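You operate a simulated robot arm through the tools that you are given. There is no shell and no other tool. Be economical: measure what you need, move in short steps, check, and stop when the job is done.

Carry out the task below with a simulated two-armed robot. There is one attempt and no reset: what you move stays moved.

Task
Put the long dark wedge on the top of the small table away on the middle board of the tall rack. Put the teal tag on the beige wooden dish. Put the violet tag in the shallow basket. Put the blue string bundle on the bottom board of the tall shelf. Take the long brown wedge on the top of the blue bench and put it away on the middle board of the tall rack. Put the violet end bobbin in the wooden crate. Open the right blue drawer. The order is free.
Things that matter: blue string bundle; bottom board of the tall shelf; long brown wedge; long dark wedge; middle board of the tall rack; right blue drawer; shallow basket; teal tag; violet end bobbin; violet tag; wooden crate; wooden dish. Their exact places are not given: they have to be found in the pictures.

Only the result counts: the job must be done as asked and must still hold three seconds after the hand-in. Knocking over, shifting, dropping, spilling or breaking anything else fails it.

Robot
Two 6-joint arms with two-finger parallel grippers on one trunk, on a base that drives. Base frame: it is fixed to the floor where the robot stands at the start and does not move with it; the origin is under the middle of the robot, x ahead of it, y to its left, z up. Lengths are in m, angles in rad, forces in N, time in s.
The left shoulder is at the start at [0.05, 0.17, 1.245], the right one opposite. Each reaches about 1.092 m from its shoulder. Places, roughly: blue string bundle (17x3x4 cm) [0.7, 2.3, 0.8]; bottom board of the tall shelf [0.7, -0.8, 0.4]; long brown wedge (4x9x4 cm) [0.7, 2.9, 0.8]; long dark wedge (4x9x4 cm) [0.5, -0.1, 0.7]; middle board of the tall rack [-4.4, 6.5, 0.6]; right blue drawer [0.4, 1.3, 0.7]; shallow basket (33x24x18 cm) [-9.3, 5, 0.4]; teal tag [-9.5, 5.5, 0.75]; violet end bobbin (3x3x11 cm) [0.3, 1.1, 0.8]; violet tag [-9.5, 5.5, 0.75]; wooden crate (40x29x18 cm) [0.6, 0.2, 0.8]; wooden dish (12x10x4 cm) [-8.4, 6.2, 0.8]. Payload 1.57 kg a hand.
Tool frame (each hand has its own): the origin (TCP) lies between the finger pads and is the grasp point; the fingertips stand 0.03 m ahead of it; z points along the fingers, y is the line along which they close. The gripper opens to 0.08 m. The fingers are 0.017 m wide and 0.012 m thick; the gripper's body (0.04 by 0.082 m) begins 0.08 m behind the TCP.
Orientation is that of the tool frame in the base frame, as a unit quaternion [x, y, z, w]. With the fingers straight down and closing along the base's y, the tool's x points along the base's -x, its y along +y and its z along -z.

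Tools
- The arms move only by the tool play_rows. It takes "left_steps", "right_steps" or both (then of equal length, played together; a hand with none holds still); each is a list of rows, each an object (a shift or turn left out is 0, a gripper value left out holds the last) with "claw": the opening, from 0 (shut) to 1 (fully open); "travel": the shift along the base's x, y, z in m, a list of three; "rotation": the turn, a rotation vector about the base's x, y, z in rad, a list of three. In form: [{"claw": claw, "travel": [x, y, z], "rotation": [rx, ry, rz]}, ...]. A call has 1 to 12 rows; each row shifts and turns the commanded pose from where the row before left it. Rows are played at 5 a second. More than 0.05 m and 0.15 rad between two rows, or a gripper value outside its range, and nothing of the call is played. Where a pose cannot be reached the arm comes as near as it can. A force on the tool above 40 N (or 10 N above the force at the start of the call, whichever is more), or a blocked arm, ends the call early, and 0.2 s more pass. The fingers move at their own pace (about 0.072 m/s each) and stop on an object; they squeeze with about 28 N. The grip force told is the motor's: it shows also when the fingers shut on nothing. Time passes only in rows, and 0.2 s behind the last, so rows that do not move let the fingers close. It gives the time, the measured TCP pose, the force on the tool (base axes), the opening and the grip force at its end, in the units of the frame above (readings bear some noise), with the torque about the TCP (base axes, N m) and any sound that the robot's microphone picked up.
- Cameras (640 x 400 px; columns grow to the right, rows downward): "scene" is now at [0.0197, 0.0255, 1.7993]; the picture's right is [0.36, -0.93, 0.00], its down [-0.82, -0.31, -0.49] and it looks along [0.46, 0.17, -0.87] (base axes); focal length 235 px, centre (320, 200). "left" rides on the left gripper at [0.072, 0.007, -0.122] in its tool frame; the picture's right is [-0.09, 1.00, 0.00], its down [-0.84, -0.08, -0.54] and it looks along [-0.54, -0.05, 0.84] (tool axes); focal length 238 px, centre (320, 200). "right" rides on the right gripper at [0.072, -0.007, -0.122] in its tool frame; the picture's right is [0.09, 1.00, 0.00], its down [-0.84, 0.08, -0.54] and it looks along [-0.54, 0.05, 0.84] (tool axes); focal length 238 px, centre (320, 200).
- grab_frame(camera): a new picture of that camera. No time passes.
- move_column(by): slides the trunk up (or, below 0, down) by that many m; the arms and the scene camera ride with it, the base frame stays. It gives what a move gives, with no picture.
- drive_base(legs): drives the robot by 1 to 6 legs, each [ahead, left, turn to the left] in m, m and rad, along the robot's own axes; the way and the turn of a leg run together, so that a leg with both is an arc; at most 1.5 m and 3.142 rad a leg. The arms and the cameras ride along, it lands a little off, and it stops where it bumps. It gives what a move gives.
- head_to(pan, tilt): turns the head with the scene camera to pan (to the left, within 1.501 rad either way) and tilt (down, from -0.506 to 1.204), counted from straight ahead of the robot. It gives what a move gives.
- probe_pixels(camera, pixels): for up to 12 pixels [column, row] of the newest picture of that camera ("zoom" is the newest enlarged one), the place [x, y, z] in the base frame of the surface seen there, good to about 0.002 m. No time passes.
- zoom(camera, box): a new picture of the part [left, top, right, bottom] of that camera's present view, enlarged. No time passes.
- hand_in(): hands the job in; it is judged then, once.

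Work in short steps. Measure before you move; look again where a grasp or a placing could have gone wrong, and mend it. You have 131 turns and 146 pictures in all, those below and enlarged ones among them. Open the grippers and draw the arms clear of the work before you hand the job in, unless the task says otherwise; then end with one line.

The tools are called after "Emit:" as a command line: name --argument value ..., lists and objects as JSON in quotes. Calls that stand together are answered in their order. play_rows: Moves the arms, as the interface text tells. Its arguments: {"type":"object","properties":{"left_steps":{"type":"array","items":{"type":"object","properties":{"claw":{"type":"number"},"travel":{"type":"array","items":{"type":"number"}},"rotation":{"type":"array","items":{"type":"number"}}}}},"right_steps":{"type":"array","items":{"type":"object","properties":{"claw":{"type":"number"},"travel":{"type":"array","items":{"type":"number"}},"rotation":{"type":"array","items":{"type":"number"}}}}}},"required":[]} The other tools are called the same way: move_column (by) slides the trunk up or down; drive_base (legs) drives the base; head_to (pan, tilt) turns the head that bears the scene camera; grab_frame (camera) takes a picture; probe_pixels (camera, pixels) gives the place of the surface under pixels of a picture; zoom (camera, box) takes an enlarged picture of a part of a camera's view; hand_in () hands the job in.

At the start:

```text
time_s: 0.0
left_ee_pos: [0.4608, 0.6708, 1.1353]
left_orientation: [0.0, 1.0, 0.0, 0.0]
left_ft_force: [0.5, 0.3, 0.2]
left_torque: [0.0, -0.01, 0.0]
left_grip_width: 0.0799
left_grip_force: 0.1
right_ee_pos: [0.7819, 0.0807, 1.135]
right_orientation: [0.0, 1.0, 0.0, -0.001]
right_ft_force: [-0.7, 0.1, 1.5]
right_torque: [-0.01, 0.0, 0.02]
right_grip_width: 0.0803
right_grip_force: 0.0
trunk travel left (down, up): [-0.86, 0.11]
robot x, y, heading: [-0.0004, 0.0001, -0.0]
head pan, tilt: [0.363, 1.061]
```

scene: 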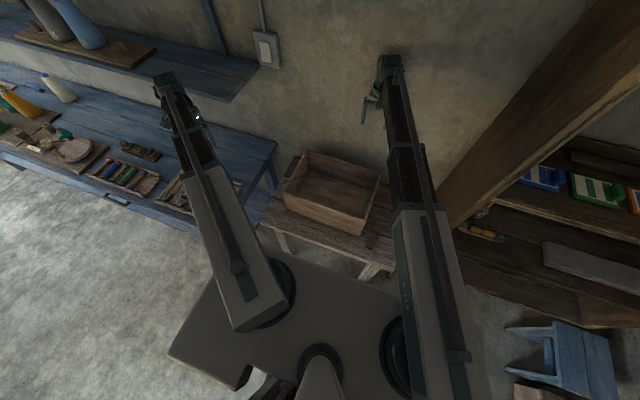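
right: 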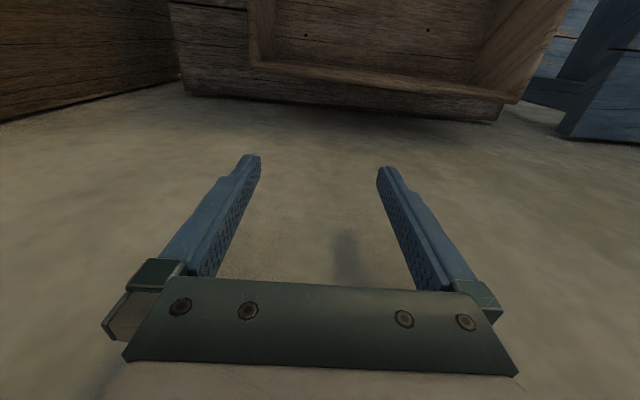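
left: 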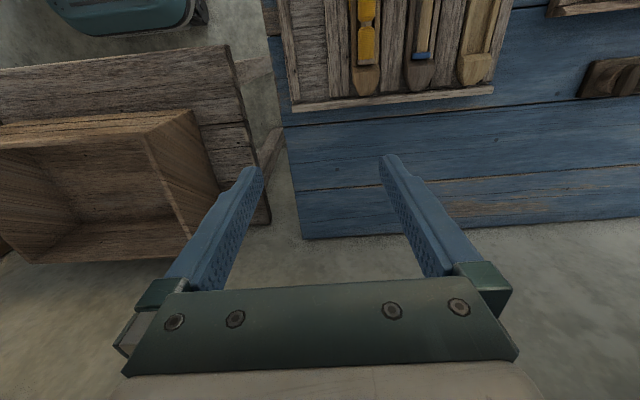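

The scene shows the crate on the small table and the blue bench at left; I look closer at both areas.

Emit:
zoom --camera "scene" --box '[0, 60, 280, 235]'

Emit:
zoom --camera "scene" --box '[240, 120, 640, 370]'

```text
2.29 times, centred on (140, 148) of scene
```

zoom: 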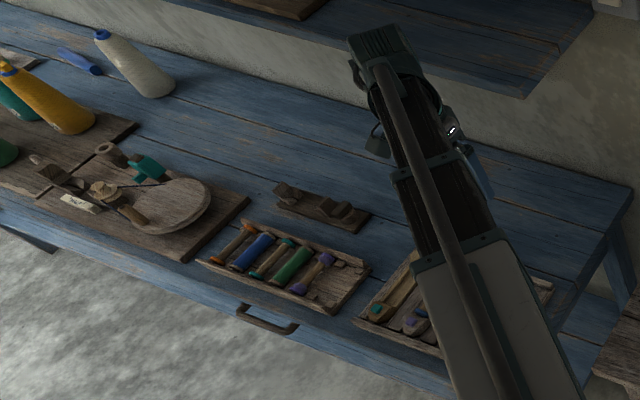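

```text
1.60 times, centred on (440, 245) of scene
```

zoom: 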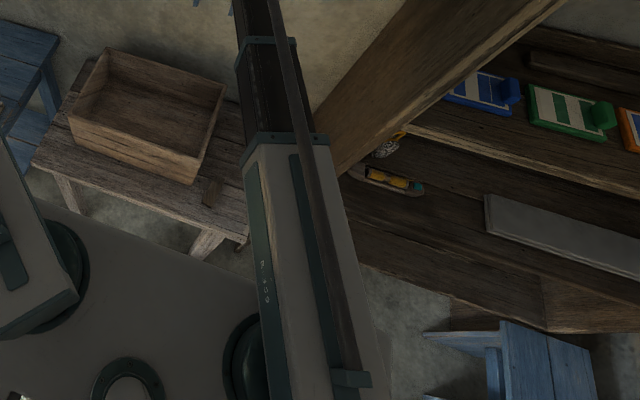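

I measure the wedge by the crate and the crate and shelf boards.

Emit:
probe_pixels --camera "zoom" --pixels '[[210, 190], [210, 178], [206, 203], [140, 140], [105, 52], [225, 88], [190, 182], [70, 118], [240, 235], [400, 220], [560, 190], [600, 240]]'

Emit:
probe_pixels --camera "scene" --pixels '[[137, 182], [132, 187], [142, 176], [123, 196], [60, 145], [150, 178], [118, 201], [45, 155], [80, 140], [100, 180]]'

Emit:
zoom --camera "scene" --box '[340, 200, 420, 250]'

Emit:
head_to --pan 1.2 --tilt 0.6

Emit:
grab_frame --camera "scene"

```text
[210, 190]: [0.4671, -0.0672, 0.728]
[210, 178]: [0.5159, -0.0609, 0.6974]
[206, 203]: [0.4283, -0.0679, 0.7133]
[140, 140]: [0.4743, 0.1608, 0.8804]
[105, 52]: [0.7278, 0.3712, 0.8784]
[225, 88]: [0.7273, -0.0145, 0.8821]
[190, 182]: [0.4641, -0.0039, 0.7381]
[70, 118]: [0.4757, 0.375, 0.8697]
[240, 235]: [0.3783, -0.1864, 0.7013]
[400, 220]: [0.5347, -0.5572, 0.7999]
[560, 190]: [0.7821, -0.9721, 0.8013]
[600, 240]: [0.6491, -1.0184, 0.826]
```

```text
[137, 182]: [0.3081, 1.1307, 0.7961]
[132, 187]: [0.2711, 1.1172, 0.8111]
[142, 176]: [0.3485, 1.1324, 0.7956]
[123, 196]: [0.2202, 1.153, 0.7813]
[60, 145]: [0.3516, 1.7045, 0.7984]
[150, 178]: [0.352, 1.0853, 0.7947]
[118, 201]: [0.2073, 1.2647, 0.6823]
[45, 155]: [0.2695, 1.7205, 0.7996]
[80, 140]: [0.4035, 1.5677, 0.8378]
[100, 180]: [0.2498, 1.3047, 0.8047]
```

```text
8.00 times, centred on (380, 225) of scene
```

zoom: 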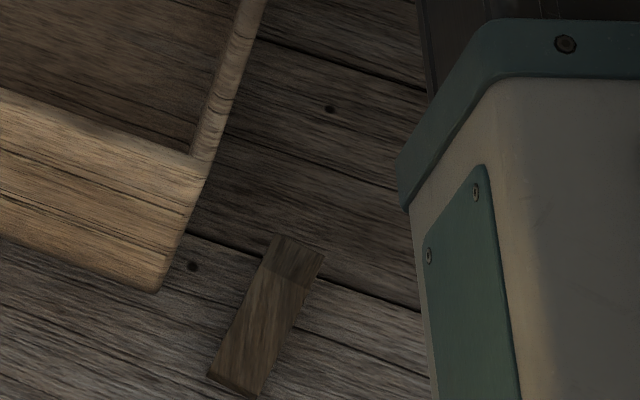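

```text
time_s: 1.2
left_ee_pos: [0.4609, 0.6725, 1.1345]
left_orientation: [0.0, 1.0, 0.0, 0.0]
left_ft_force: [0.1, -0.3, -0.5]
left_torque: [0.0, 0.01, 0.01]
left_grip_width: 0.0801
left_grip_force: 0.1
right_ee_pos: [0.7816, 0.0808, 1.1345]
right_orientation: [0.0, 1.0, 0.0, 0.0]
right_ft_force: [0.3, 0.0, -0.9]
right_torque: [0.02, -0.03, 0.03]
right_grip_width: 0.08
right_grip_force: 0.0
trunk travel left (down, up): [-0.86, 0.11]
robot x, y, heading: [-0.0002, -0.0001, 0.003]
head pan, tilt: [1.201, 0.6]
```

```text
139 pictures are left
```

scene: 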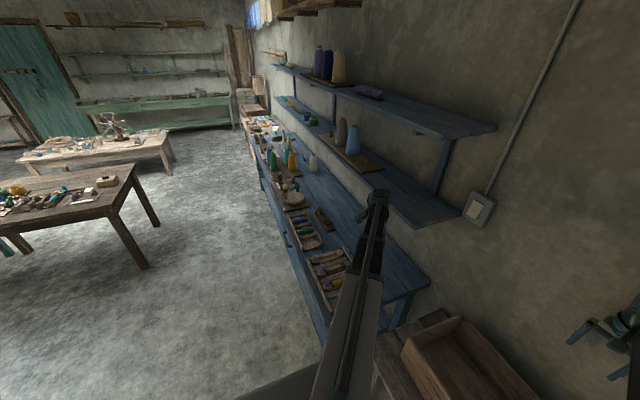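

I check the free space along the bench before driving.

Emit:
probe_pixels --camera "scene" --pixels '[[145, 265], [110, 215], [130, 165], [172, 170], [300, 300], [262, 190], [290, 205], [325, 220], [372, 92], [497, 128], [385, 165], [400, 300]]'

Emit:
zoom --camera "scene" --box '[230, 100, 390, 200]'

Emit:
zoom --camera "scene" --box '[250, 180, 410, 280]'

```text
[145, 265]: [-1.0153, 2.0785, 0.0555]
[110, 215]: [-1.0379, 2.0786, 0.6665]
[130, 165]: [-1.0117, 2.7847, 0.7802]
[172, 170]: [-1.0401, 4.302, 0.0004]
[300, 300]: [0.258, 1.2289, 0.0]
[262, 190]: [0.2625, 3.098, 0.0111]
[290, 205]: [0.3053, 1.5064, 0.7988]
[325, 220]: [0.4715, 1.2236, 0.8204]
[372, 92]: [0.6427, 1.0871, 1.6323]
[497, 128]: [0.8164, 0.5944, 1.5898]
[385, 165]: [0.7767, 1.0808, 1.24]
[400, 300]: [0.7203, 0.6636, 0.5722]
```

```text
4.00 times, centred on (310, 150) of scene
```

zoom: 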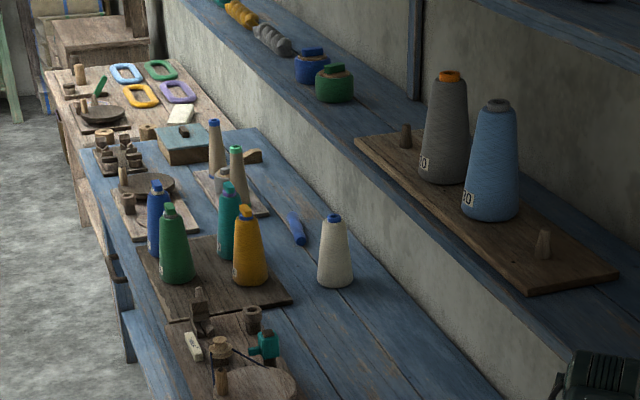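

```text
4.00 times, centred on (330, 230) of scene
```

zoom: 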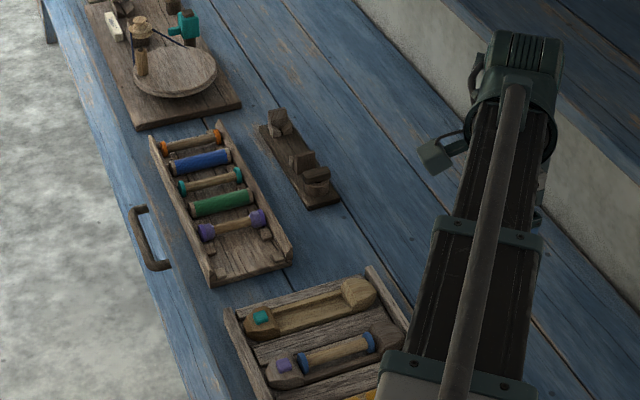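

The violet-ended bobbin lies along x at about [0.31, 1.12, 0.80]; the blue string bundle is farther along at ~(303,157). I back away and drive left to face the bobbin.

Emit:
drive_base --legs '[[-0.35, 0, 0], [0, 0.9, 0]]'

Emit:
head_to --pan 0.3 --tilt 0.85

Emit:
grab_frame --camera "scene"

Emit:
grab_frame --camera "left"

```text
time_s: 7.8
left_ee_pos: [0.0844, 1.5902, 1.1345]
left_orientation: [-0.009, 1.0, -0.001, -0.001]
left_ft_force: [-0.8, 0.0, 0.2]
left_torque: [-0.02, -0.03, -0.01]
left_grip_width: 0.08
left_grip_force: 0.0
right_ee_pos: [0.4174, 1.004, 1.1338]
right_orientation: [-0.009, 1.0, -0.001, 0.0]
right_ft_force: [-0.4, -0.3, -0.8]
right_torque: [-0.02, 0.0, 0.02]
right_grip_width: 0.0801
right_grip_force: 0.0
trunk travel left (down, up): [-0.86, 0.11]
robot x, y, heading: [-0.3618, 0.9124, 0.019]
head pan, tilt: [1.201, 0.6]
```

```text
time_s: 9.0
left_ee_pos: [0.0859, 1.5892, 1.1352]
left_orientation: [-0.008, 1.0, 0.0, 0.0]
left_ft_force: [0.5, -0.6, -0.4]
left_torque: [0.0, 0.01, 0.02]
left_grip_width: 0.08
left_grip_force: 0.1
right_ee_pos: [0.4169, 1.0043, 1.1343]
right_orientation: [-0.009, 1.0, 0.0, 0.0]
right_ft_force: [1.2, -0.5, 0.2]
right_torque: [-0.01, 0.01, 0.01]
right_grip_width: 0.08
right_grip_force: 0.1
trunk travel left (down, up): [-0.86, 0.11]
robot x, y, heading: [-0.3625, 0.9071, 0.018]
head pan, tilt: [0.3, 0.85]
```

```text
136 pictures are left
```

scene: 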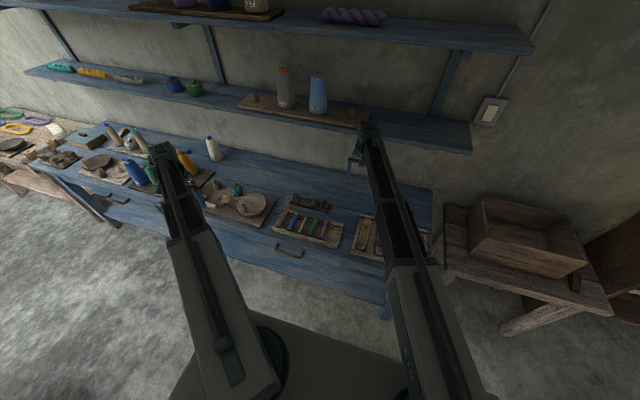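

```text
135 pictures are left
```

left: 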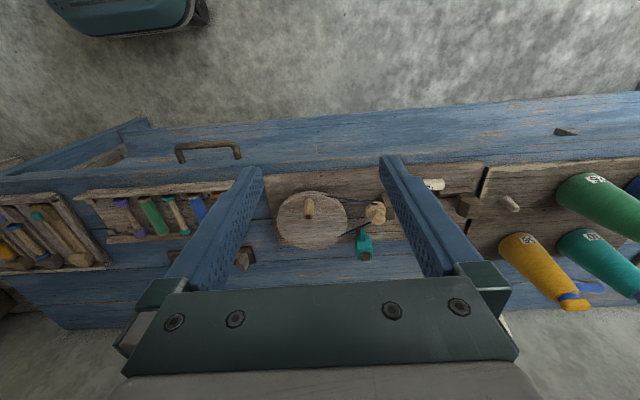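

The bobbin tray is at (150,215) in the left picture; I zoom and measure the violet-ended bobbin.

Emit:
zoom --camera "left" --box '[70, 170, 262, 290]'

Emit:
probe_pixels --camera "left" --pixels '[[122, 203], [130, 218], [139, 235], [207, 148], [178, 152], [240, 152], [206, 142]]'

```text
3.33 times, centred on (166, 230) of left
```

zoom: 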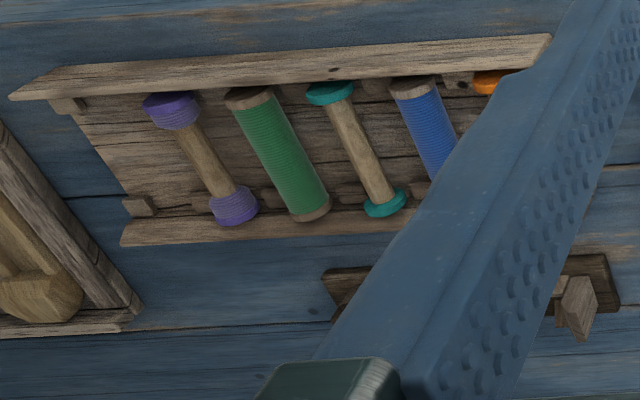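

```text
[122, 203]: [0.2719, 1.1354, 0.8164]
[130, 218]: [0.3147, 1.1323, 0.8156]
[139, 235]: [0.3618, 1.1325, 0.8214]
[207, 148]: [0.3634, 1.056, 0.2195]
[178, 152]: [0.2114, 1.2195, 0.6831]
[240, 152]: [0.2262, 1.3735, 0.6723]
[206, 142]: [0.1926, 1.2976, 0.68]
```

The bobbin runs along x from 0.26 to 0.37 at y≈1.133, barrel top 0.8155. I bring the left hand above it and move the right hand aside.

Emit:
play_rows --left_steps '[{"claw": 0.36, "travel": [0.019, -0.038, 0]}, {"travel": [0.019, -0.038, 0]}, {"travel": [0.019, -0.038, 0]}, {"travel": [0.019, -0.038, 0]}, {"travel": [0.019, -0.038, 0]}, {"travel": [0.019, -0.038, 0]}, {"travel": [0.019, -0.038, -0.02]}, {"travel": [0.019, -0.038, -0.03]}, {"travel": [0.019, -0.038, -0.03]}, {"travel": [0.019, -0.038, -0.03]}, {"travel": [0.019, -0.038, -0.03]}, {"travel": [0.02, -0.039, -0.04]}]' --right_steps '[{"travel": [0, -0.03, 0]}, {"travel": [0, -0.03, 0]}, {"travel": [0, -0.03, 0]}, {"travel": [0, -0.03, 0]}, {"travel": [0, -0.03, 0]}, {"travel": [0, -0.03, 0]}, {"travel": [0, -0.03, 0]}, {"travel": [0, -0.03, 0]}, {"travel": [0, -0.03, 0]}, {"travel": [0, 0, 0]}, {"travel": [0, 0, 0]}, {"travel": [0, 0, 0]}]'

Emit:
grab_frame --camera "left"

```text
refused: row 8 steps farther than a row can; nothing moved
```

```text
133 pictures are left
```

left: 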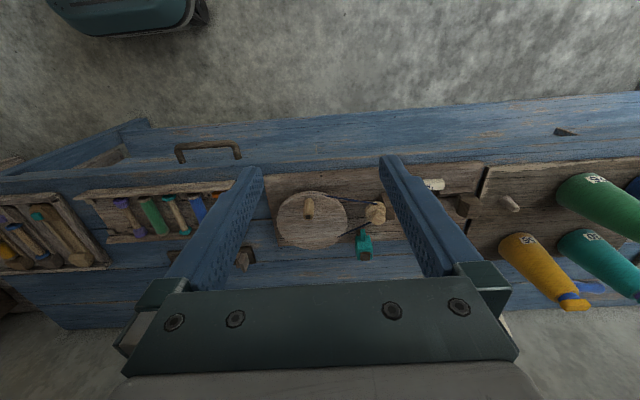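

The rows were too long; I play the same lateral motion with a smaller drop per row.

Emit:
play_rows --left_steps '[{"claw": 0.36, "travel": [0.019, -0.038, 0]}, {"travel": [0.019, -0.038, 0]}, {"travel": [0.019, -0.038, 0]}, {"travel": [0.019, -0.038, -0.012]}, {"travel": [0.019, -0.038, -0.02]}, {"travel": [0.019, -0.038, -0.02]}, {"travel": [0.019, -0.038, -0.02]}, {"travel": [0.019, -0.038, -0.02]}, {"travel": [0.019, -0.038, -0.02]}, {"travel": [0.019, -0.038, -0.02]}, {"travel": [0.019, -0.038, -0.02]}, {"travel": [0.02, -0.039, -0.02]}]' --right_steps '[{"travel": [0, -0.03, 0]}, {"travel": [0, -0.03, 0]}, {"travel": [0, -0.03, 0]}, {"travel": [0, -0.03, 0]}, {"travel": [0, -0.03, 0]}, {"travel": [0, -0.03, 0]}, {"travel": [0, -0.03, 0]}, {"travel": [0, -0.03, 0]}, {"travel": [0, -0.03, 0]}, {"travel": [0, 0, 0]}, {"travel": [0, 0, 0]}, {"travel": [0, 0, 0]}]'

Emit:
grab_frame --camera "left"

```text
time_s: 11.6
left_ee_pos: [0.3158, 1.1363, 1.135]
left_orientation: [-0.009, 1.0, 0.001, 0.0]
left_ft_force: [-0.6, 0.0, 0.7]
left_torque: [0.02, -0.01, -0.02]
left_grip_width: 0.0287
left_grip_force: 0.0
left hand out of reach, approached as far as the arm can: row 4, 5, 6, 7, 8, 9, 10, 11, 12
right_ee_pos: [0.4162, 0.7355, 1.1342]
right_orientation: [-0.008, 1.0, -0.001, 0.001]
right_ft_force: [0.2, 0.1, -0.7]
right_torque: [0.01, 0.0, -0.02]
right_grip_width: 0.0799
right_grip_force: 0.1
trunk travel left (down, up): [-0.86, 0.11]
robot x, y, heading: [-0.3607, 0.9069, 0.019]
head pan, tilt: [0.3, 0.85]
```

```text
132 pictures are left
```

left: 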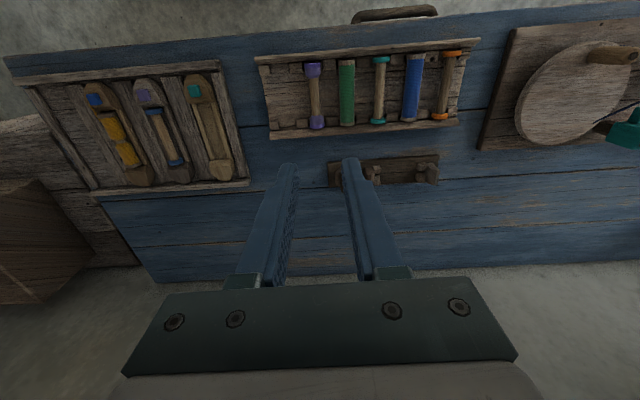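

The arm cannot go lower with the trunk up, so I slide the trunk down, arms clear at z 1.13.

Emit:
move_column --by -0.22

Emit:
grab_frame --camera "left"

Emit:
probe_pixels --camera "left" --pixels '[[310, 70], [314, 95], [316, 120], [347, 95], [268, 130]]'

```text
time_s: 14.0
left_ee_pos: [0.3149, 1.1373, 0.915]
left_orientation: [-0.009, 1.0, 0.0, -0.001]
left_ft_force: [0.2, -1.2, -0.3]
left_torque: [0.0, -0.01, 0.01]
left_grip_width: 0.0288
left_grip_force: 0.1
right_ee_pos: [0.417, 0.7357, 0.915]
right_orientation: [-0.008, 1.0, 0.0, 0.001]
right_ft_force: [0.5, -0.3, -0.2]
right_torque: [-0.02, -0.02, 0.0]
right_grip_width: 0.08
right_grip_force: 0.0
trunk travel left (down, up): [-0.64, 0.33]
robot x, y, heading: [-0.3631, 0.9107, 0.015]
head pan, tilt: [0.3, 0.85]
```

```text
131 pictures are left
```

left: 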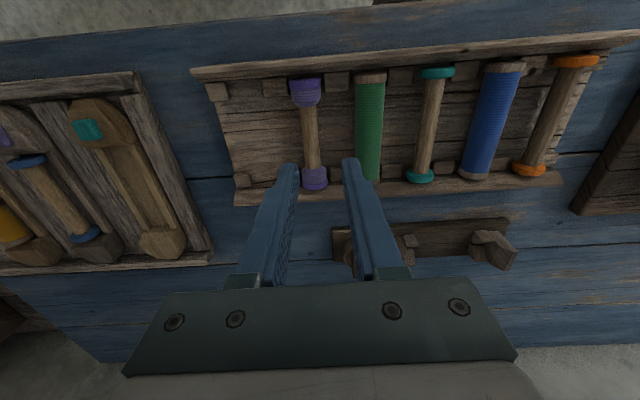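

```text
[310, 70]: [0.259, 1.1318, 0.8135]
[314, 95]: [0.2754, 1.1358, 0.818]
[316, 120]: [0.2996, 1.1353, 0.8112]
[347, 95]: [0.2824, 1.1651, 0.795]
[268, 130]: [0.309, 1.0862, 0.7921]
```

The left fingers straddle the barrel (y 1.137 vs 1.1355). I raise the right hand so it clears the neighbour tray, then lower the trunk to the grasp height.

Emit:
play_rows --right_steps '[{"travel": [0, 0, 0.05]}, {"travel": [0, 0, 0.05]}, {"travel": [0, 0, 0.05]}]' --left_steps '[{"travel": [0, -0.001, 0]}, {"travel": [0, 0, 0]}, {"travel": [0, 0, 0]}]'

Emit:
move_column --by -0.06

Emit:
grab_frame --camera "left"

```text
time_s: 14.8
left_ee_pos: [0.3153, 1.1365, 0.9149]
left_orientation: [-0.01, 1.0, -0.001, 0.0]
left_ft_force: [0.1, -0.3, 0.2]
left_torque: [0.0, 0.0, 0.01]
left_grip_width: 0.029
left_grip_force: 0.1
right_ee_pos: [0.4178, 0.7362, 0.915]
right_orientation: [-0.009, 1.0, 0.0, 0.0]
right_ft_force: [-0.1, 0.3, -0.2]
right_torque: [-0.02, 0.01, 0.02]
right_grip_width: 0.08
right_grip_force: 0.1
right hand out of reach, approached as far as the arm can: row 1, 2, 3
trunk travel left (down, up): [-0.64, 0.33]
robot x, y, heading: [-0.3618, 0.9109, 0.015]
head pan, tilt: [0.3, 0.85]
```

```text
time_s: 15.8
left_ee_pos: [0.3149, 1.1362, 0.8543]
left_orientation: [-0.009, 1.0, 0.0, 0.001]
left_ft_force: [-0.5, 0.4, 0.9]
left_torque: [0.06, 0.0, -0.01]
left_grip_width: 0.0287
left_grip_force: 0.0
right_ee_pos: [0.4158, 0.7345, 0.8536]
right_orientation: [-0.009, 1.0, 0.0, 0.001]
right_ft_force: [0.8, 0.6, -0.2]
right_torque: [0.02, 0.0, -0.01]
right_grip_width: 0.0798
right_grip_force: 0.0
trunk travel left (down, up): [-0.58, 0.39]
robot x, y, heading: [-0.3649, 0.9113, 0.02]
head pan, tilt: [0.3, 0.85]
```

```text
130 pictures are left
```

left: 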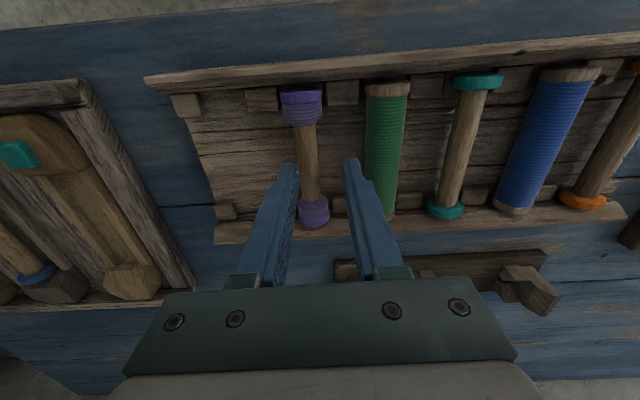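

The arms keep a fixed height under the trunk, so both hands go down together. I raise, retract the right hand in front of the bench, then go down.

Emit:
move_column --by 0.08

Emit:
play_rows --right_steps '[{"travel": [-0.035, -0.02, 0]}, {"travel": [-0.035, -0.02, 0]}, {"travel": [-0.035, -0.02, 0]}, {"travel": [-0.035, -0.02, 0]}, {"travel": [-0.035, -0.02, 0]}, {"travel": [-0.035, -0.02, 0]}, {"travel": [-0.035, -0.02, 0]}, {"travel": [-0.035, -0.02, 0]}, {"travel": [-0.035, -0.02, 0]}, {"travel": [-0.035, -0.02, 0]}]'

Emit:
grab_frame --camera "scene"

```text
time_s: 16.9
left_ee_pos: [0.3153, 1.1364, 0.9349]
left_orientation: [-0.009, 1.0, 0.0, 0.0]
left_ft_force: [0.4, 0.4, 0.4]
left_torque: [0.05, 0.02, 0.01]
left_grip_width: 0.029
left_grip_force: 0.1
right_ee_pos: [0.4171, 0.7345, 0.9348]
right_orientation: [-0.009, 1.0, -0.001, 0.0]
right_ft_force: [-0.6, 0.0, 0.3]
right_torque: [0.05, 0.05, -0.02]
right_grip_width: 0.0799
right_grip_force: 0.0
trunk travel left (down, up): [-0.66, 0.31]
robot x, y, heading: [-0.3668, 0.9104, 0.013]
head pan, tilt: [0.3, 0.85]
```

```text
time_s: 19.1
left_ee_pos: [0.3155, 1.1359, 0.9345]
left_orientation: [-0.009, 1.0, 0.0, 0.0]
left_ft_force: [0.3, -0.6, -0.8]
left_torque: [0.03, 0.0, -0.01]
left_grip_width: 0.0289
left_grip_force: 0.1
right_ee_pos: [0.0645, 0.5365, 0.9355]
right_orientation: [-0.009, 1.0, 0.0, 0.0]
right_ft_force: [-0.4, 0.2, -0.6]
right_torque: [0.0, -0.01, 0.02]
right_grip_width: 0.08
right_grip_force: 0.1
right hand out of reach, approached as far as the arm can: row 2, 6
trunk travel left (down, up): [-0.66, 0.31]
robot x, y, heading: [-0.3652, 0.9093, 0.016]
head pan, tilt: [0.3, 0.85]
```

```text
129 pictures are left
```

scene: 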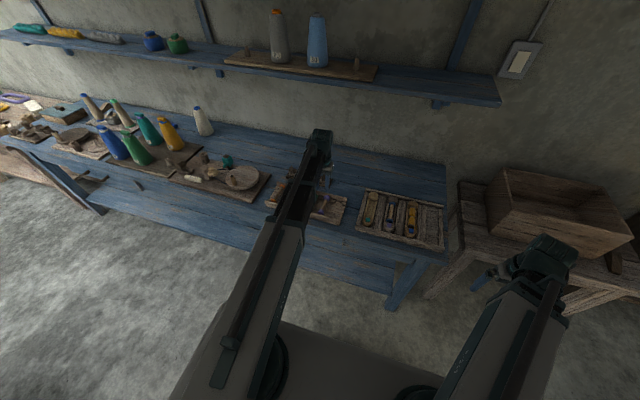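

The right hand is clear of the bench. I lower to the grasp height and close.

Emit:
move_column --by -0.104

Emit:
play_rows --left_steps '[{"claw": 0}, {}, {}, {}]'

Emit:
grab_frame --camera "left"

```text
time_s: 20.5
left_ee_pos: [0.3146, 1.1356, 0.831]
left_orientation: [-0.009, 1.0, 0.0, 0.0]
left_ft_force: [0.0, -0.4, 0.8]
left_torque: [-0.02, -0.04, -0.01]
left_grip_width: 0.0301
left_grip_force: 0.5
right_ee_pos: [0.0652, 0.5379, 0.8312]
right_orientation: [-0.009, 1.0, 0.0, -0.001]
right_ft_force: [0.3, -0.7, -0.6]
right_torque: [-0.01, 0.0, 0.03]
right_grip_width: 0.0798
right_grip_force: 0.0
trunk travel left (down, up): [-0.556, 0.414]
robot x, y, heading: [-0.3634, 0.9055, 0.016]
head pan, tilt: [0.3, 0.85]
```

```text
time_s: 21.5
left_ee_pos: [0.3149, 1.133, 0.8315]
left_orientation: [-0.008, 1.0, -0.003, 0.0]
left_ft_force: [1.7, -25.9, 10.4]
left_torque: [-0.69, -0.11, -0.2]
left_grip_width: 0.0188
left_grip_force: 28.4
right_ee_pos: [0.0657, 0.5354, 0.8301]
right_orientation: [-0.009, 1.0, 0.001, 0.001]
right_ft_force: [0.5, -0.1, 0.2]
right_torque: [0.01, 0.02, -0.01]
right_grip_width: 0.0799
right_grip_force: 0.1
trunk travel left (down, up): [-0.556, 0.414]
robot x, y, heading: [-0.36, 0.9098, 0.017]
head pan, tilt: [0.3, 0.85]
```

```text
128 pictures are left
```

left: 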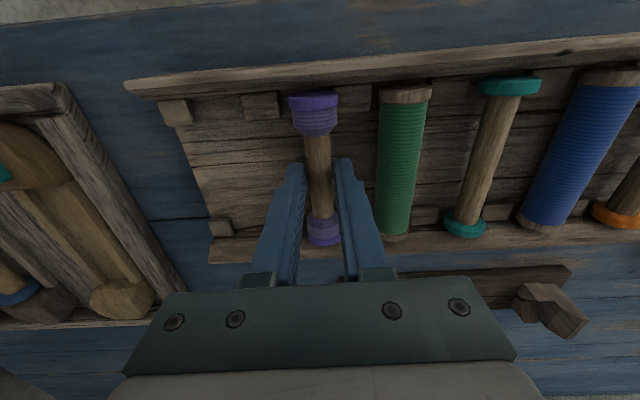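

Gripped at 0.019 m but with a side force of −26 N; I ease toward −y and then lift with the trunk.

Emit:
play_rows --left_steps '[{"travel": [0, -0.002, 0]}, {"travel": [0, -0.001, 0]}, {}]'

Emit:
move_column --by 0.15

Emit:
grab_frame --camera "left"

```text
time_s: 22.3
left_ee_pos: [0.3141, 1.1311, 0.8325]
left_orientation: [-0.009, 1.0, 0.0, 0.001]
left_ft_force: [5.2, -16.1, 11.3]
left_torque: [-0.35, -0.28, -0.22]
left_grip_width: 0.0187
left_grip_force: 28.7
right_ee_pos: [0.0662, 0.5368, 0.8301]
right_orientation: [-0.009, 1.0, 0.0, 0.0]
right_ft_force: [-0.4, 1.2, 0.8]
right_torque: [0.01, -0.01, 0.0]
right_grip_width: 0.0797
right_grip_force: 0.1
trunk travel left (down, up): [-0.556, 0.414]
robot x, y, heading: [-0.3654, 0.9122, 0.02]
head pan, tilt: [0.3, 0.85]
```

```text
time_s: 24.1
left_ee_pos: [0.3149, 1.1327, 0.9807]
left_orientation: [-0.008, 1.0, 0.0, 0.0]
left_ft_force: [0.2, 0.1, 0.0]
left_torque: [-0.01, 0.02, -0.03]
left_grip_width: 0.0186
left_grip_force: 28.1
right_ee_pos: [0.0663, 0.5386, 0.9802]
right_orientation: [-0.008, 1.0, 0.0, -0.001]
right_ft_force: [-0.8, 0.0, -0.6]
right_torque: [0.01, -0.01, -0.01]
right_grip_width: 0.0801
right_grip_force: 0.0
trunk travel left (down, up): [-0.706, 0.264]
robot x, y, heading: [-0.3625, 0.9088, 0.017]
head pan, tilt: [0.3, 0.85]
```

```text
127 pictures are left
```

left: 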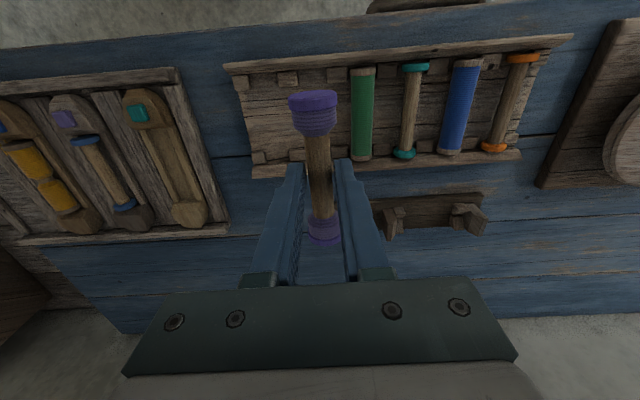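

The bobbin is held. I retract the left hand in front of the bench, raise the trunk, then drive left toward the string bundle.

Emit:
play_rows --left_steps '[{"travel": [-0.027, 0.015, 0]}, {"travel": [-0.027, 0.015, 0]}, {"travel": [-0.027, 0.015, 0]}, {"travel": [-0.027, 0.015, 0]}, {"travel": [-0.027, 0.015, 0]}, {"travel": [-0.027, 0.015, 0]}, {"travel": [-0.027, 0.015, 0]}, {"travel": [-0.027, 0.015, 0]}, {"travel": [-0.027, 0.015, 0]}, {"travel": [-0.027, 0.015, 0]}]'

Emit:
drive_base --legs '[[0, 1.4, 0]]'

Emit:
head_to --pan 0.1 --tilt 0.75

Emit:
grab_frame --camera "scene"

```text
time_s: 26.2
left_ee_pos: [0.046, 1.2822, 0.9802]
left_orientation: [-0.009, 1.0, 0.0, 0.0]
left_ft_force: [0.1, -0.4, 0.6]
left_torque: [-0.01, 0.04, 0.02]
left_grip_width: 0.019
left_grip_force: 27.6
right_ee_pos: [0.065, 0.5374, 0.9803]
right_orientation: [-0.009, 1.0, 0.0, 0.0]
right_ft_force: [0.2, -0.2, -0.4]
right_torque: [0.02, -0.04, -0.01]
right_grip_width: 0.0799
right_grip_force: 0.0
trunk travel left (down, up): [-0.706, 0.264]
robot x, y, heading: [-0.3655, 0.9073, 0.013]
head pan, tilt: [0.3, 0.85]
```

```text
time_s: 33.3
left_ee_pos: [0.0556, 2.6913, 0.9813]
left_orientation: [0.007, 1.0, 0.0, 0.0]
left_ft_force: [1.1, 0.7, 0.0]
left_torque: [-0.01, -0.02, -0.04]
left_grip_width: 0.0189
left_grip_force: 27.5
right_ee_pos: [0.0526, 1.9484, 0.9796]
right_orientation: [0.009, 1.0, -0.001, 0.0]
right_ft_force: [0.5, 0.1, 0.7]
right_torque: [0.01, 0.01, -0.01]
right_grip_width: 0.0799
right_grip_force: 0.0
trunk travel left (down, up): [-0.706, 0.264]
robot x, y, heading: [-0.3629, 2.3328, -0.017]
head pan, tilt: [0.3, 0.85]
```

```text
time_s: 34.1
left_ee_pos: [0.0569, 2.6923, 0.9802]
left_orientation: [0.008, 1.0, 0.0, 0.0]
left_ft_force: [0.2, -0.3, 0.1]
left_torque: [0.0, 0.02, 0.0]
left_grip_width: 0.0188
left_grip_force: 28.4
right_ee_pos: [0.0512, 1.9473, 0.9812]
right_orientation: [0.007, 1.0, 0.0, -0.001]
right_ft_force: [0.3, 0.2, 0.2]
right_torque: [0.0, 0.01, 0.0]
right_grip_width: 0.0801
right_grip_force: 0.1
trunk travel left (down, up): [-0.706, 0.264]
robot x, y, heading: [-0.367, 2.3338, -0.015]
head pan, tilt: [0.099, 0.75]
```

```text
126 pictures are left
```

scene: 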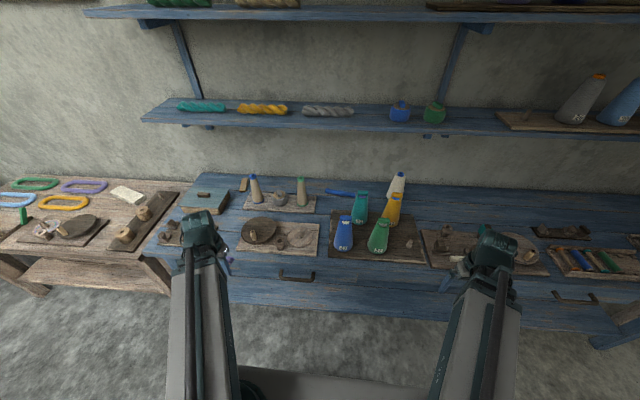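

I zoom on the bundle near (340,192) and the wedge near (243,184).

Emit:
zoom --camera "scene" --box '[180, 160, 420, 310]'

Emit:
probe_pixels --camera "scene" --pixels '[[329, 190], [341, 193], [352, 194], [398, 180], [360, 205], [243, 184], [253, 188], [302, 192], [300, 175], [340, 125], [328, 230], [256, 180]]'

```text
2.67 times, centred on (300, 235) of scene
```

zoom: 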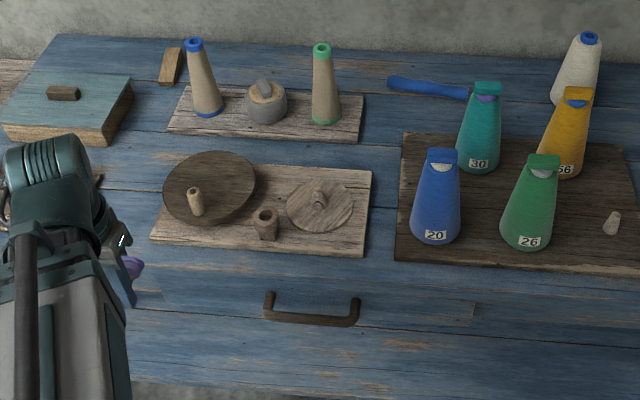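

```text
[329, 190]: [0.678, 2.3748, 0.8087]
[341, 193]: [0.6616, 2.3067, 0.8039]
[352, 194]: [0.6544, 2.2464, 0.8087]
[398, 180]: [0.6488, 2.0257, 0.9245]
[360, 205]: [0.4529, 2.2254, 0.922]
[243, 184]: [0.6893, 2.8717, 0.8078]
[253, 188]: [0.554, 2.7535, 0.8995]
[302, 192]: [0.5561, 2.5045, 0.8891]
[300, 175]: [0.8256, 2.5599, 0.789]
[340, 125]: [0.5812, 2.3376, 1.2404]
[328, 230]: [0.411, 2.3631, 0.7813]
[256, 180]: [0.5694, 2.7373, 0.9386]
```

I measure the cone tops and the arm's link heights to judge clearance.

Emit:
probe_pixels --camera "zoom" --pixels '[[195, 42], [322, 47], [488, 87], [440, 154], [545, 160], [578, 93], [588, 38], [395, 82], [465, 93], [40, 160], [50, 250], [170, 60]]'

Emit:
probe_pixels --camera "scene" --pixels '[[198, 222], [195, 260], [195, 300], [205, 350], [495, 235], [485, 280], [470, 330], [455, 380], [228, 300]]'

```text
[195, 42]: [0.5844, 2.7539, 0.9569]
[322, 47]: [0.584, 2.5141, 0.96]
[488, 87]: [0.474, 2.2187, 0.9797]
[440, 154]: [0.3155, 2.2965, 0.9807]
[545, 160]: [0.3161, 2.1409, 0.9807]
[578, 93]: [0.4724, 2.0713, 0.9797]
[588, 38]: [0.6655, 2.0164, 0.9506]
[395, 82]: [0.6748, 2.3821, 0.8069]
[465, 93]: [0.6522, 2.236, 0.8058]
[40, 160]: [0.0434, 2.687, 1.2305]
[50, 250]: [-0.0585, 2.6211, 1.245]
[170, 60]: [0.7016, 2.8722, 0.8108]
```

```text
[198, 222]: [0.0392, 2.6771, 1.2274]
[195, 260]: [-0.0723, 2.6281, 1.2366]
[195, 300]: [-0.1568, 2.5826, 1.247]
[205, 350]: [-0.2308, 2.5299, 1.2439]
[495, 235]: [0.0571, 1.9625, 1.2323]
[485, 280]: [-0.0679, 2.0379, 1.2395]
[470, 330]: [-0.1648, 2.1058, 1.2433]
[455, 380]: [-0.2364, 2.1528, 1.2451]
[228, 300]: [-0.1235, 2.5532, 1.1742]
```

The arm's height matters; I zoom on the left arm to see the thickness of its links.

Emit:
zoom --camera "scene" --box '[150, 200, 310, 300]'

Emit:
zoom --camera "scene" --box '[400, 220, 560, 400]'

```text
4.00 times, centred on (230, 250) of scene
```

zoom: 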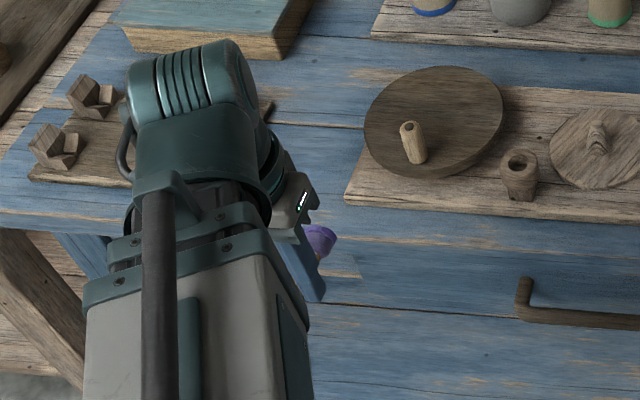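

```text
2.22 times, centred on (480, 310) of scene
```

zoom: 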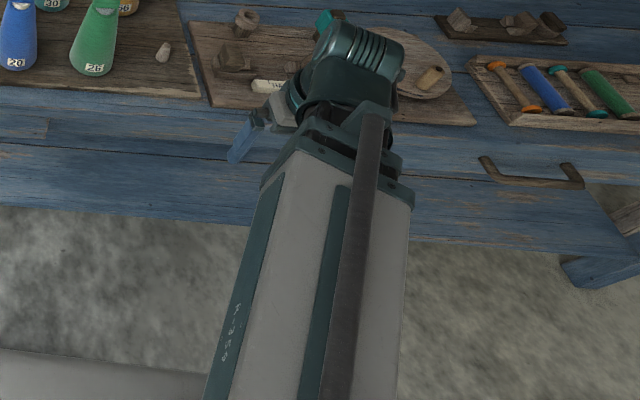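

The arm is a straight telescope, so I need a clear straight line from the right shoulder between the blue cone (y 2.30) and the beige cone (y 2.51). I measure the neighbouring bench edge and lid before driving.

Emit:
probe_pixels --camera "scene" --pixels '[[140, 255], [60, 250], [160, 300], [299, 229], [278, 243], [258, 228], [254, 232]]'

Emit:
drive_base --legs '[[0.03, 0.38, 0.015]]'

```text
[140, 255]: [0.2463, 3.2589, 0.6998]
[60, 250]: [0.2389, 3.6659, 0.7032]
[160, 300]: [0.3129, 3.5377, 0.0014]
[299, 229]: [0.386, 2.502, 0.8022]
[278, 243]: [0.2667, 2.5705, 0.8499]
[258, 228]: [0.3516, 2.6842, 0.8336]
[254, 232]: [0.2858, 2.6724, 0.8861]
```

```text
time_s: 36.5
left_ee_pos: [0.0843, 3.0749, 0.9797]
left_orientation: [0.0, 1.0, 0.001, 0.0]
left_ft_force: [0.2, -0.2, -0.3]
left_torque: [0.01, 0.02, -0.02]
left_grip_width: 0.0188
left_grip_force: 28.4
right_ee_pos: [0.0902, 2.3294, 0.9812]
right_orientation: [0.0, 1.0, 0.0, 0.001]
right_ft_force: [0.4, 0.0, -0.5]
right_torque: [-0.04, 0.02, 0.04]
right_grip_width: 0.0802
right_grip_force: 0.1
trunk travel left (down, up): [-0.706, 0.264]
robot x, y, heading: [-0.3339, 2.7073, -0.004]
head pan, tilt: [0.099, 0.75]
```

Robot at y 2.707, right shoulder near (−0.284, 2.537). I turn the right gripper to close across the bundle and line it up at y 2.455 before lowering.

Emit:
play_rows --right_steps '[{"rotation": [0, 0, 0.1416], "travel": [0, 0.0126, 0]}, {"rotation": [0, 0, 0.1416], "travel": [0, 0.0126, 0]}, {"rotation": [0, 0, 0.1416], "travel": [0, 0.0126, 0]}, {"rotation": [0, 0, 0.1416], "travel": [0, 0.0126, 0]}, {"rotation": [0, 0, 0.1416], "travel": [0, 0.0126, 0]}, {"rotation": [0, 0, 0.1416], "travel": [0, 0.0126, 0]}, {"rotation": [0, 0, 0.1416], "travel": [0, 0.0126, 0]}, {"rotation": [0, 0, 0.1416], "travel": [0, 0.0126, 0]}, {"rotation": [0, 0, 0.1416], "travel": [0, 0.0126, 0]}, {"rotation": [0, 0, 0.1416], "travel": [0, 0.0126, 0]}]'

Emit:
move_column --by -0.075

Emit:
grab_frame --camera "scene"

```text
time_s: 38.7
left_ee_pos: [0.0847, 3.0733, 0.9806]
left_orientation: [0.0, 1.0, 0.0, -0.001]
left_ft_force: [-0.3, 1.0, -0.6]
left_torque: [0.0, -0.02, 0.0]
left_grip_width: 0.0188
left_grip_force: 27.9
right_ee_pos: [0.1158, 2.4471, 0.9806]
right_orientation: [-0.651, 0.759, 0.001, -0.001]
right_ft_force: [1.3, 0.1, -0.9]
right_torque: [0.01, 0.01, 0.03]
right_grip_width: 0.0798
right_grip_force: 0.0
right hand out of reach, approached as far as the arm can: row 4, 5, 6, 7, 9
trunk travel left (down, up): [-0.706, 0.264]
robot x, y, heading: [-0.333, 2.7113, 0.002]
head pan, tilt: [0.099, 0.75]
```

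```text
time_s: 39.8
left_ee_pos: [0.085, 3.0742, 0.9061]
left_orientation: [-0.001, 1.0, 0.001, 0.001]
left_ft_force: [0.2, -0.9, -0.5]
left_torque: [0.01, -0.01, 0.01]
left_grip_width: 0.0188
left_grip_force: 28.0
right_ee_pos: [0.114, 2.4479, 0.9061]
right_orientation: [-0.65, 0.76, 0.001, -0.001]
right_ft_force: [0.8, 0.9, 0.7]
right_torque: [0.01, 0.0, -0.03]
right_grip_width: 0.0799
right_grip_force: 0.0
trunk travel left (down, up): [-0.631, 0.339]
robot x, y, heading: [-0.3318, 2.7076, 0.001]
head pan, tilt: [0.099, 0.75]
```

```text
122 pictures are left
```

scene: 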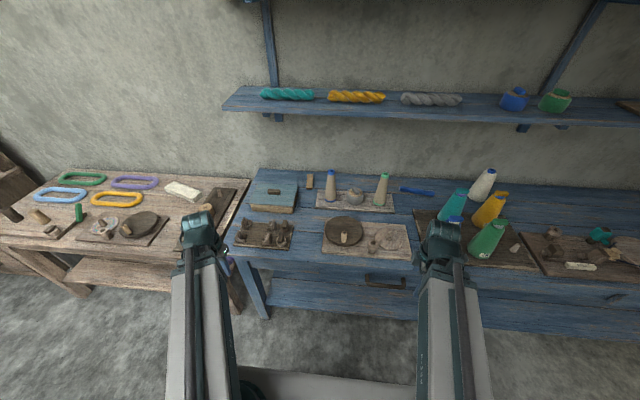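

Line is free; I extend the right hand toward the bundle, stopping short to check with its camera.

Emit:
play_rows --right_steps '[{"travel": [0.0459, -0.0108, 0]}, {"travel": [0.0459, -0.0108, 0]}, {"travel": [0.0459, -0.0108, 0]}, {"travel": [0.0459, -0.0108, 0]}, {"travel": [0.0459, -0.0108, 0]}, {"travel": [0.0459, -0.0108, 0]}, {"travel": [0.0459, -0.0108, 0]}, {"travel": [0.0459, -0.0108, 0]}, {"travel": [0.0459, -0.0108, 0]}, {"travel": [0.0459, -0.0108, 0]}, {"travel": [0.0459, -0.0108, 0]}, {"travel": [0.0459, -0.0108, 0]}]'

Emit:
grab_frame --camera "right"

Emit:
grab_frame --camera "scene"

```text
time_s: 42.4
left_ee_pos: [0.0842, 3.0758, 0.9062]
left_orientation: [0.0, 1.0, 0.0, 0.0]
left_ft_force: [0.2, -0.5, -0.9]
left_torque: [0.01, 0.02, 0.0]
left_grip_width: 0.0188
left_grip_force: 28.2
right_ee_pos: [0.5666, 2.3409, 0.906]
right_orientation: [-0.65, 0.76, 0.001, 0.0]
right_ft_force: [0.3, 0.4, 1.5]
right_torque: [-0.02, -0.01, 0.03]
right_grip_width: 0.08
right_grip_force: 0.1
right hand out of reach, approached as far as the arm can: row 10, 11, 12
trunk travel left (down, up): [-0.631, 0.339]
robot x, y, heading: [-0.3342, 2.7076, 0.001]
head pan, tilt: [0.099, 0.75]
```

```text
121 pictures are left
```

right: 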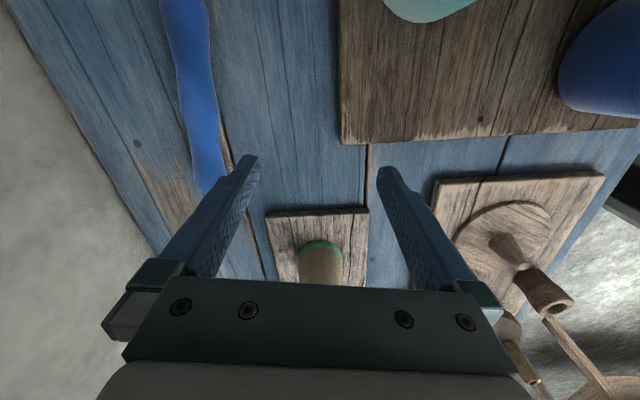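

```text
120 pictures are left
```

scene: 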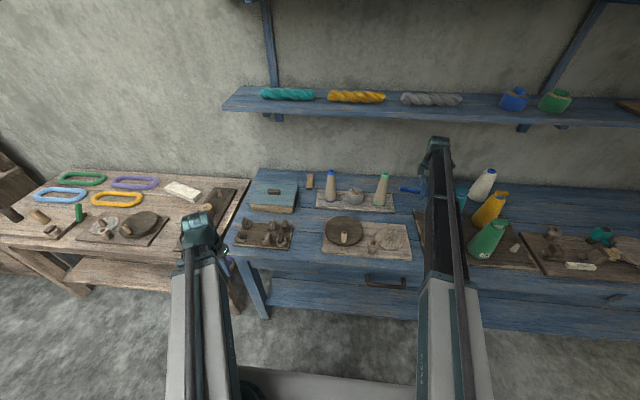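

Boom maxes out at x 0.567; I need to drive ~0.1 m ahead. First I swing the left hand (with the bobbin) sideways/back so it stays off the benches.

Emit:
play_rows --left_steps '[{"travel": [0, 0.045, 0]}, {"travel": [0, 0.045, 0]}, {"travel": [0, 0.045, 0]}, {"travel": [0, 0.045, 0]}, {"travel": [-0.04, 0.02, 0]}, {"travel": [-0.045, 0, 0]}, {"travel": [-0.045, 0, 0]}, {"travel": [-0.045, 0, 0]}, {"travel": [-0.045, 0, 0]}]'

Emit:
drive_base --legs '[[0.108, 0, 0]]'

Emit:
grab_frame --camera "right"

Emit:
probe_pixels --camera "right" --pixels '[[200, 60], [200, 120], [230, 150], [180, 30], [290, 180], [215, 90]]'

```text
time_s: 44.4
left_ee_pos: [-0.138, 3.2795, 0.9056]
left_orientation: [0.001, 1.0, 0.0, 0.001]
left_ft_force: [-0.1, -0.2, -1.3]
left_torque: [0.02, 0.02, 0.01]
left_grip_width: 0.0186
left_grip_force: 28.2
left hand out of reach, approached as far as the arm can: row 7
right_ee_pos: [0.5673, 2.3412, 0.9068]
right_orientation: [-0.65, 0.76, -0.001, 0.001]
right_ft_force: [-0.2, 0.8, 0.0]
right_torque: [0.03, -0.03, -0.01]
right_grip_width: 0.0798
right_grip_force: 0.1
trunk travel left (down, up): [-0.631, 0.339]
robot x, y, heading: [-0.3305, 2.7063, -0.002]
head pan, tilt: [0.099, 0.75]
```

```text
time_s: 45.6
left_ee_pos: [-0.029, 3.2796, 0.9049]
left_orientation: [0.001, 1.0, 0.0, -0.002]
left_ft_force: [1.3, 0.1, -0.7]
left_torque: [-0.01, 0.0, -0.01]
left_grip_width: 0.0185
left_grip_force: 28.0
right_ee_pos: [0.6745, 2.3408, 0.9056]
right_orientation: [-0.65, 0.76, 0.001, 0.0]
right_ft_force: [0.0, 0.9, 1.0]
right_torque: [-0.01, 0.03, -0.01]
right_grip_width: 0.08
right_grip_force: 0.0
trunk travel left (down, up): [-0.631, 0.339]
robot x, y, heading: [-0.2221, 2.7102, -0.002]
head pan, tilt: [0.099, 0.75]
```

```text
119 pictures are left
```

right: 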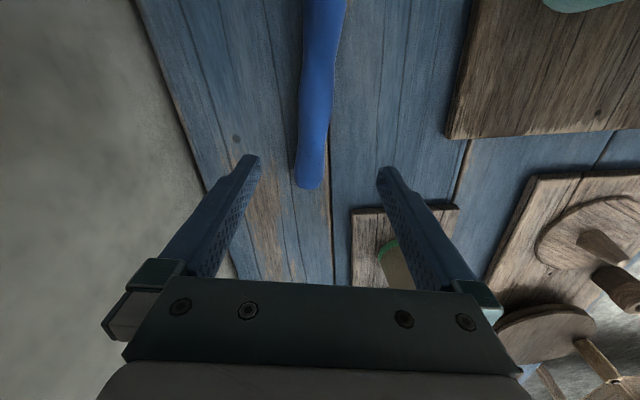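

```text
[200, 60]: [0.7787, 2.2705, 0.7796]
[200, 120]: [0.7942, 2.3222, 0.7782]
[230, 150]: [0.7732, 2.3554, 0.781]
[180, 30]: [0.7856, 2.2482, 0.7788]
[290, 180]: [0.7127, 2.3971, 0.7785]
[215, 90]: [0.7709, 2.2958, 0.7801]
```

Emit:
probe_pixels --camera "right" --pixels '[[308, 183], [312, 150], [318, 100], [324, 50], [328, 10], [298, 130], [330, 130]]'

```text
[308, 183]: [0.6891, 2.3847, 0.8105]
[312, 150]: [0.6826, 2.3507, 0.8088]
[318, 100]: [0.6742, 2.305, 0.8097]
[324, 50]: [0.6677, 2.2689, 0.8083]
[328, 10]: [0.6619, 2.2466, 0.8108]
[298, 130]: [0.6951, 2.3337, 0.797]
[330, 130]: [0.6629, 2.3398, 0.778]
```

The bundle runs through (0.676, 2.32), top 0.81. I shift −0.02 in y, turn slightly, and lower to TCP 0.817.

Emit:
play_rows --right_steps '[{"travel": [-0.001, -0.01, 0], "rotation": [0, 0, -0.03]}, {"travel": [0, -0.01, 0]}, {}]'

Emit:
move_column --by -0.088

Emit:
grab_frame --camera "right"

```text
time_s: 46.4
left_ee_pos: [-0.0315, 3.2791, 0.9064]
left_orientation: [0.001, 1.0, 0.0, 0.0]
left_ft_force: [0.4, 0.7, -0.6]
left_torque: [-0.02, -0.01, 0.04]
left_grip_width: 0.019
left_grip_force: 27.9
right_ee_pos: [0.6699, 2.3202, 0.9061]
right_orientation: [-0.638, 0.77, -0.002, 0.001]
right_ft_force: [-0.1, -0.2, 0.5]
right_torque: [-0.02, 0.0, -0.02]
right_grip_width: 0.08
right_grip_force: 0.0
right hand out of reach, approached as far as the arm can: row 2
trunk travel left (down, up): [-0.631, 0.339]
robot x, y, heading: [-0.2263, 2.7126, -0.004]
head pan, tilt: [0.099, 0.75]
```

```text
time_s: 47.6
left_ee_pos: [-0.031, 3.2783, 0.8174]
left_orientation: [0.001, 1.0, 0.0, 0.0]
left_ft_force: [-0.5, 0.1, -0.1]
left_torque: [0.02, 0.0, 0.03]
left_grip_width: 0.0189
left_grip_force: 28.0
right_ee_pos: [0.6699, 2.3207, 0.8177]
right_orientation: [-0.638, 0.77, 0.0, 0.001]
right_ft_force: [0.0, 1.2, 0.3]
right_torque: [0.0, -0.01, -0.01]
right_grip_width: 0.0801
right_grip_force: 0.0
trunk travel left (down, up): [-0.543, 0.427]
robot x, y, heading: [-0.2212, 2.7082, -0.001]
head pan, tilt: [0.099, 0.75]
```

```text
118 pictures are left
```

right: 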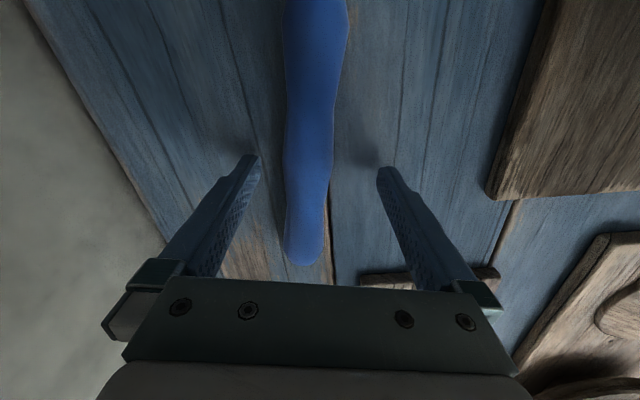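

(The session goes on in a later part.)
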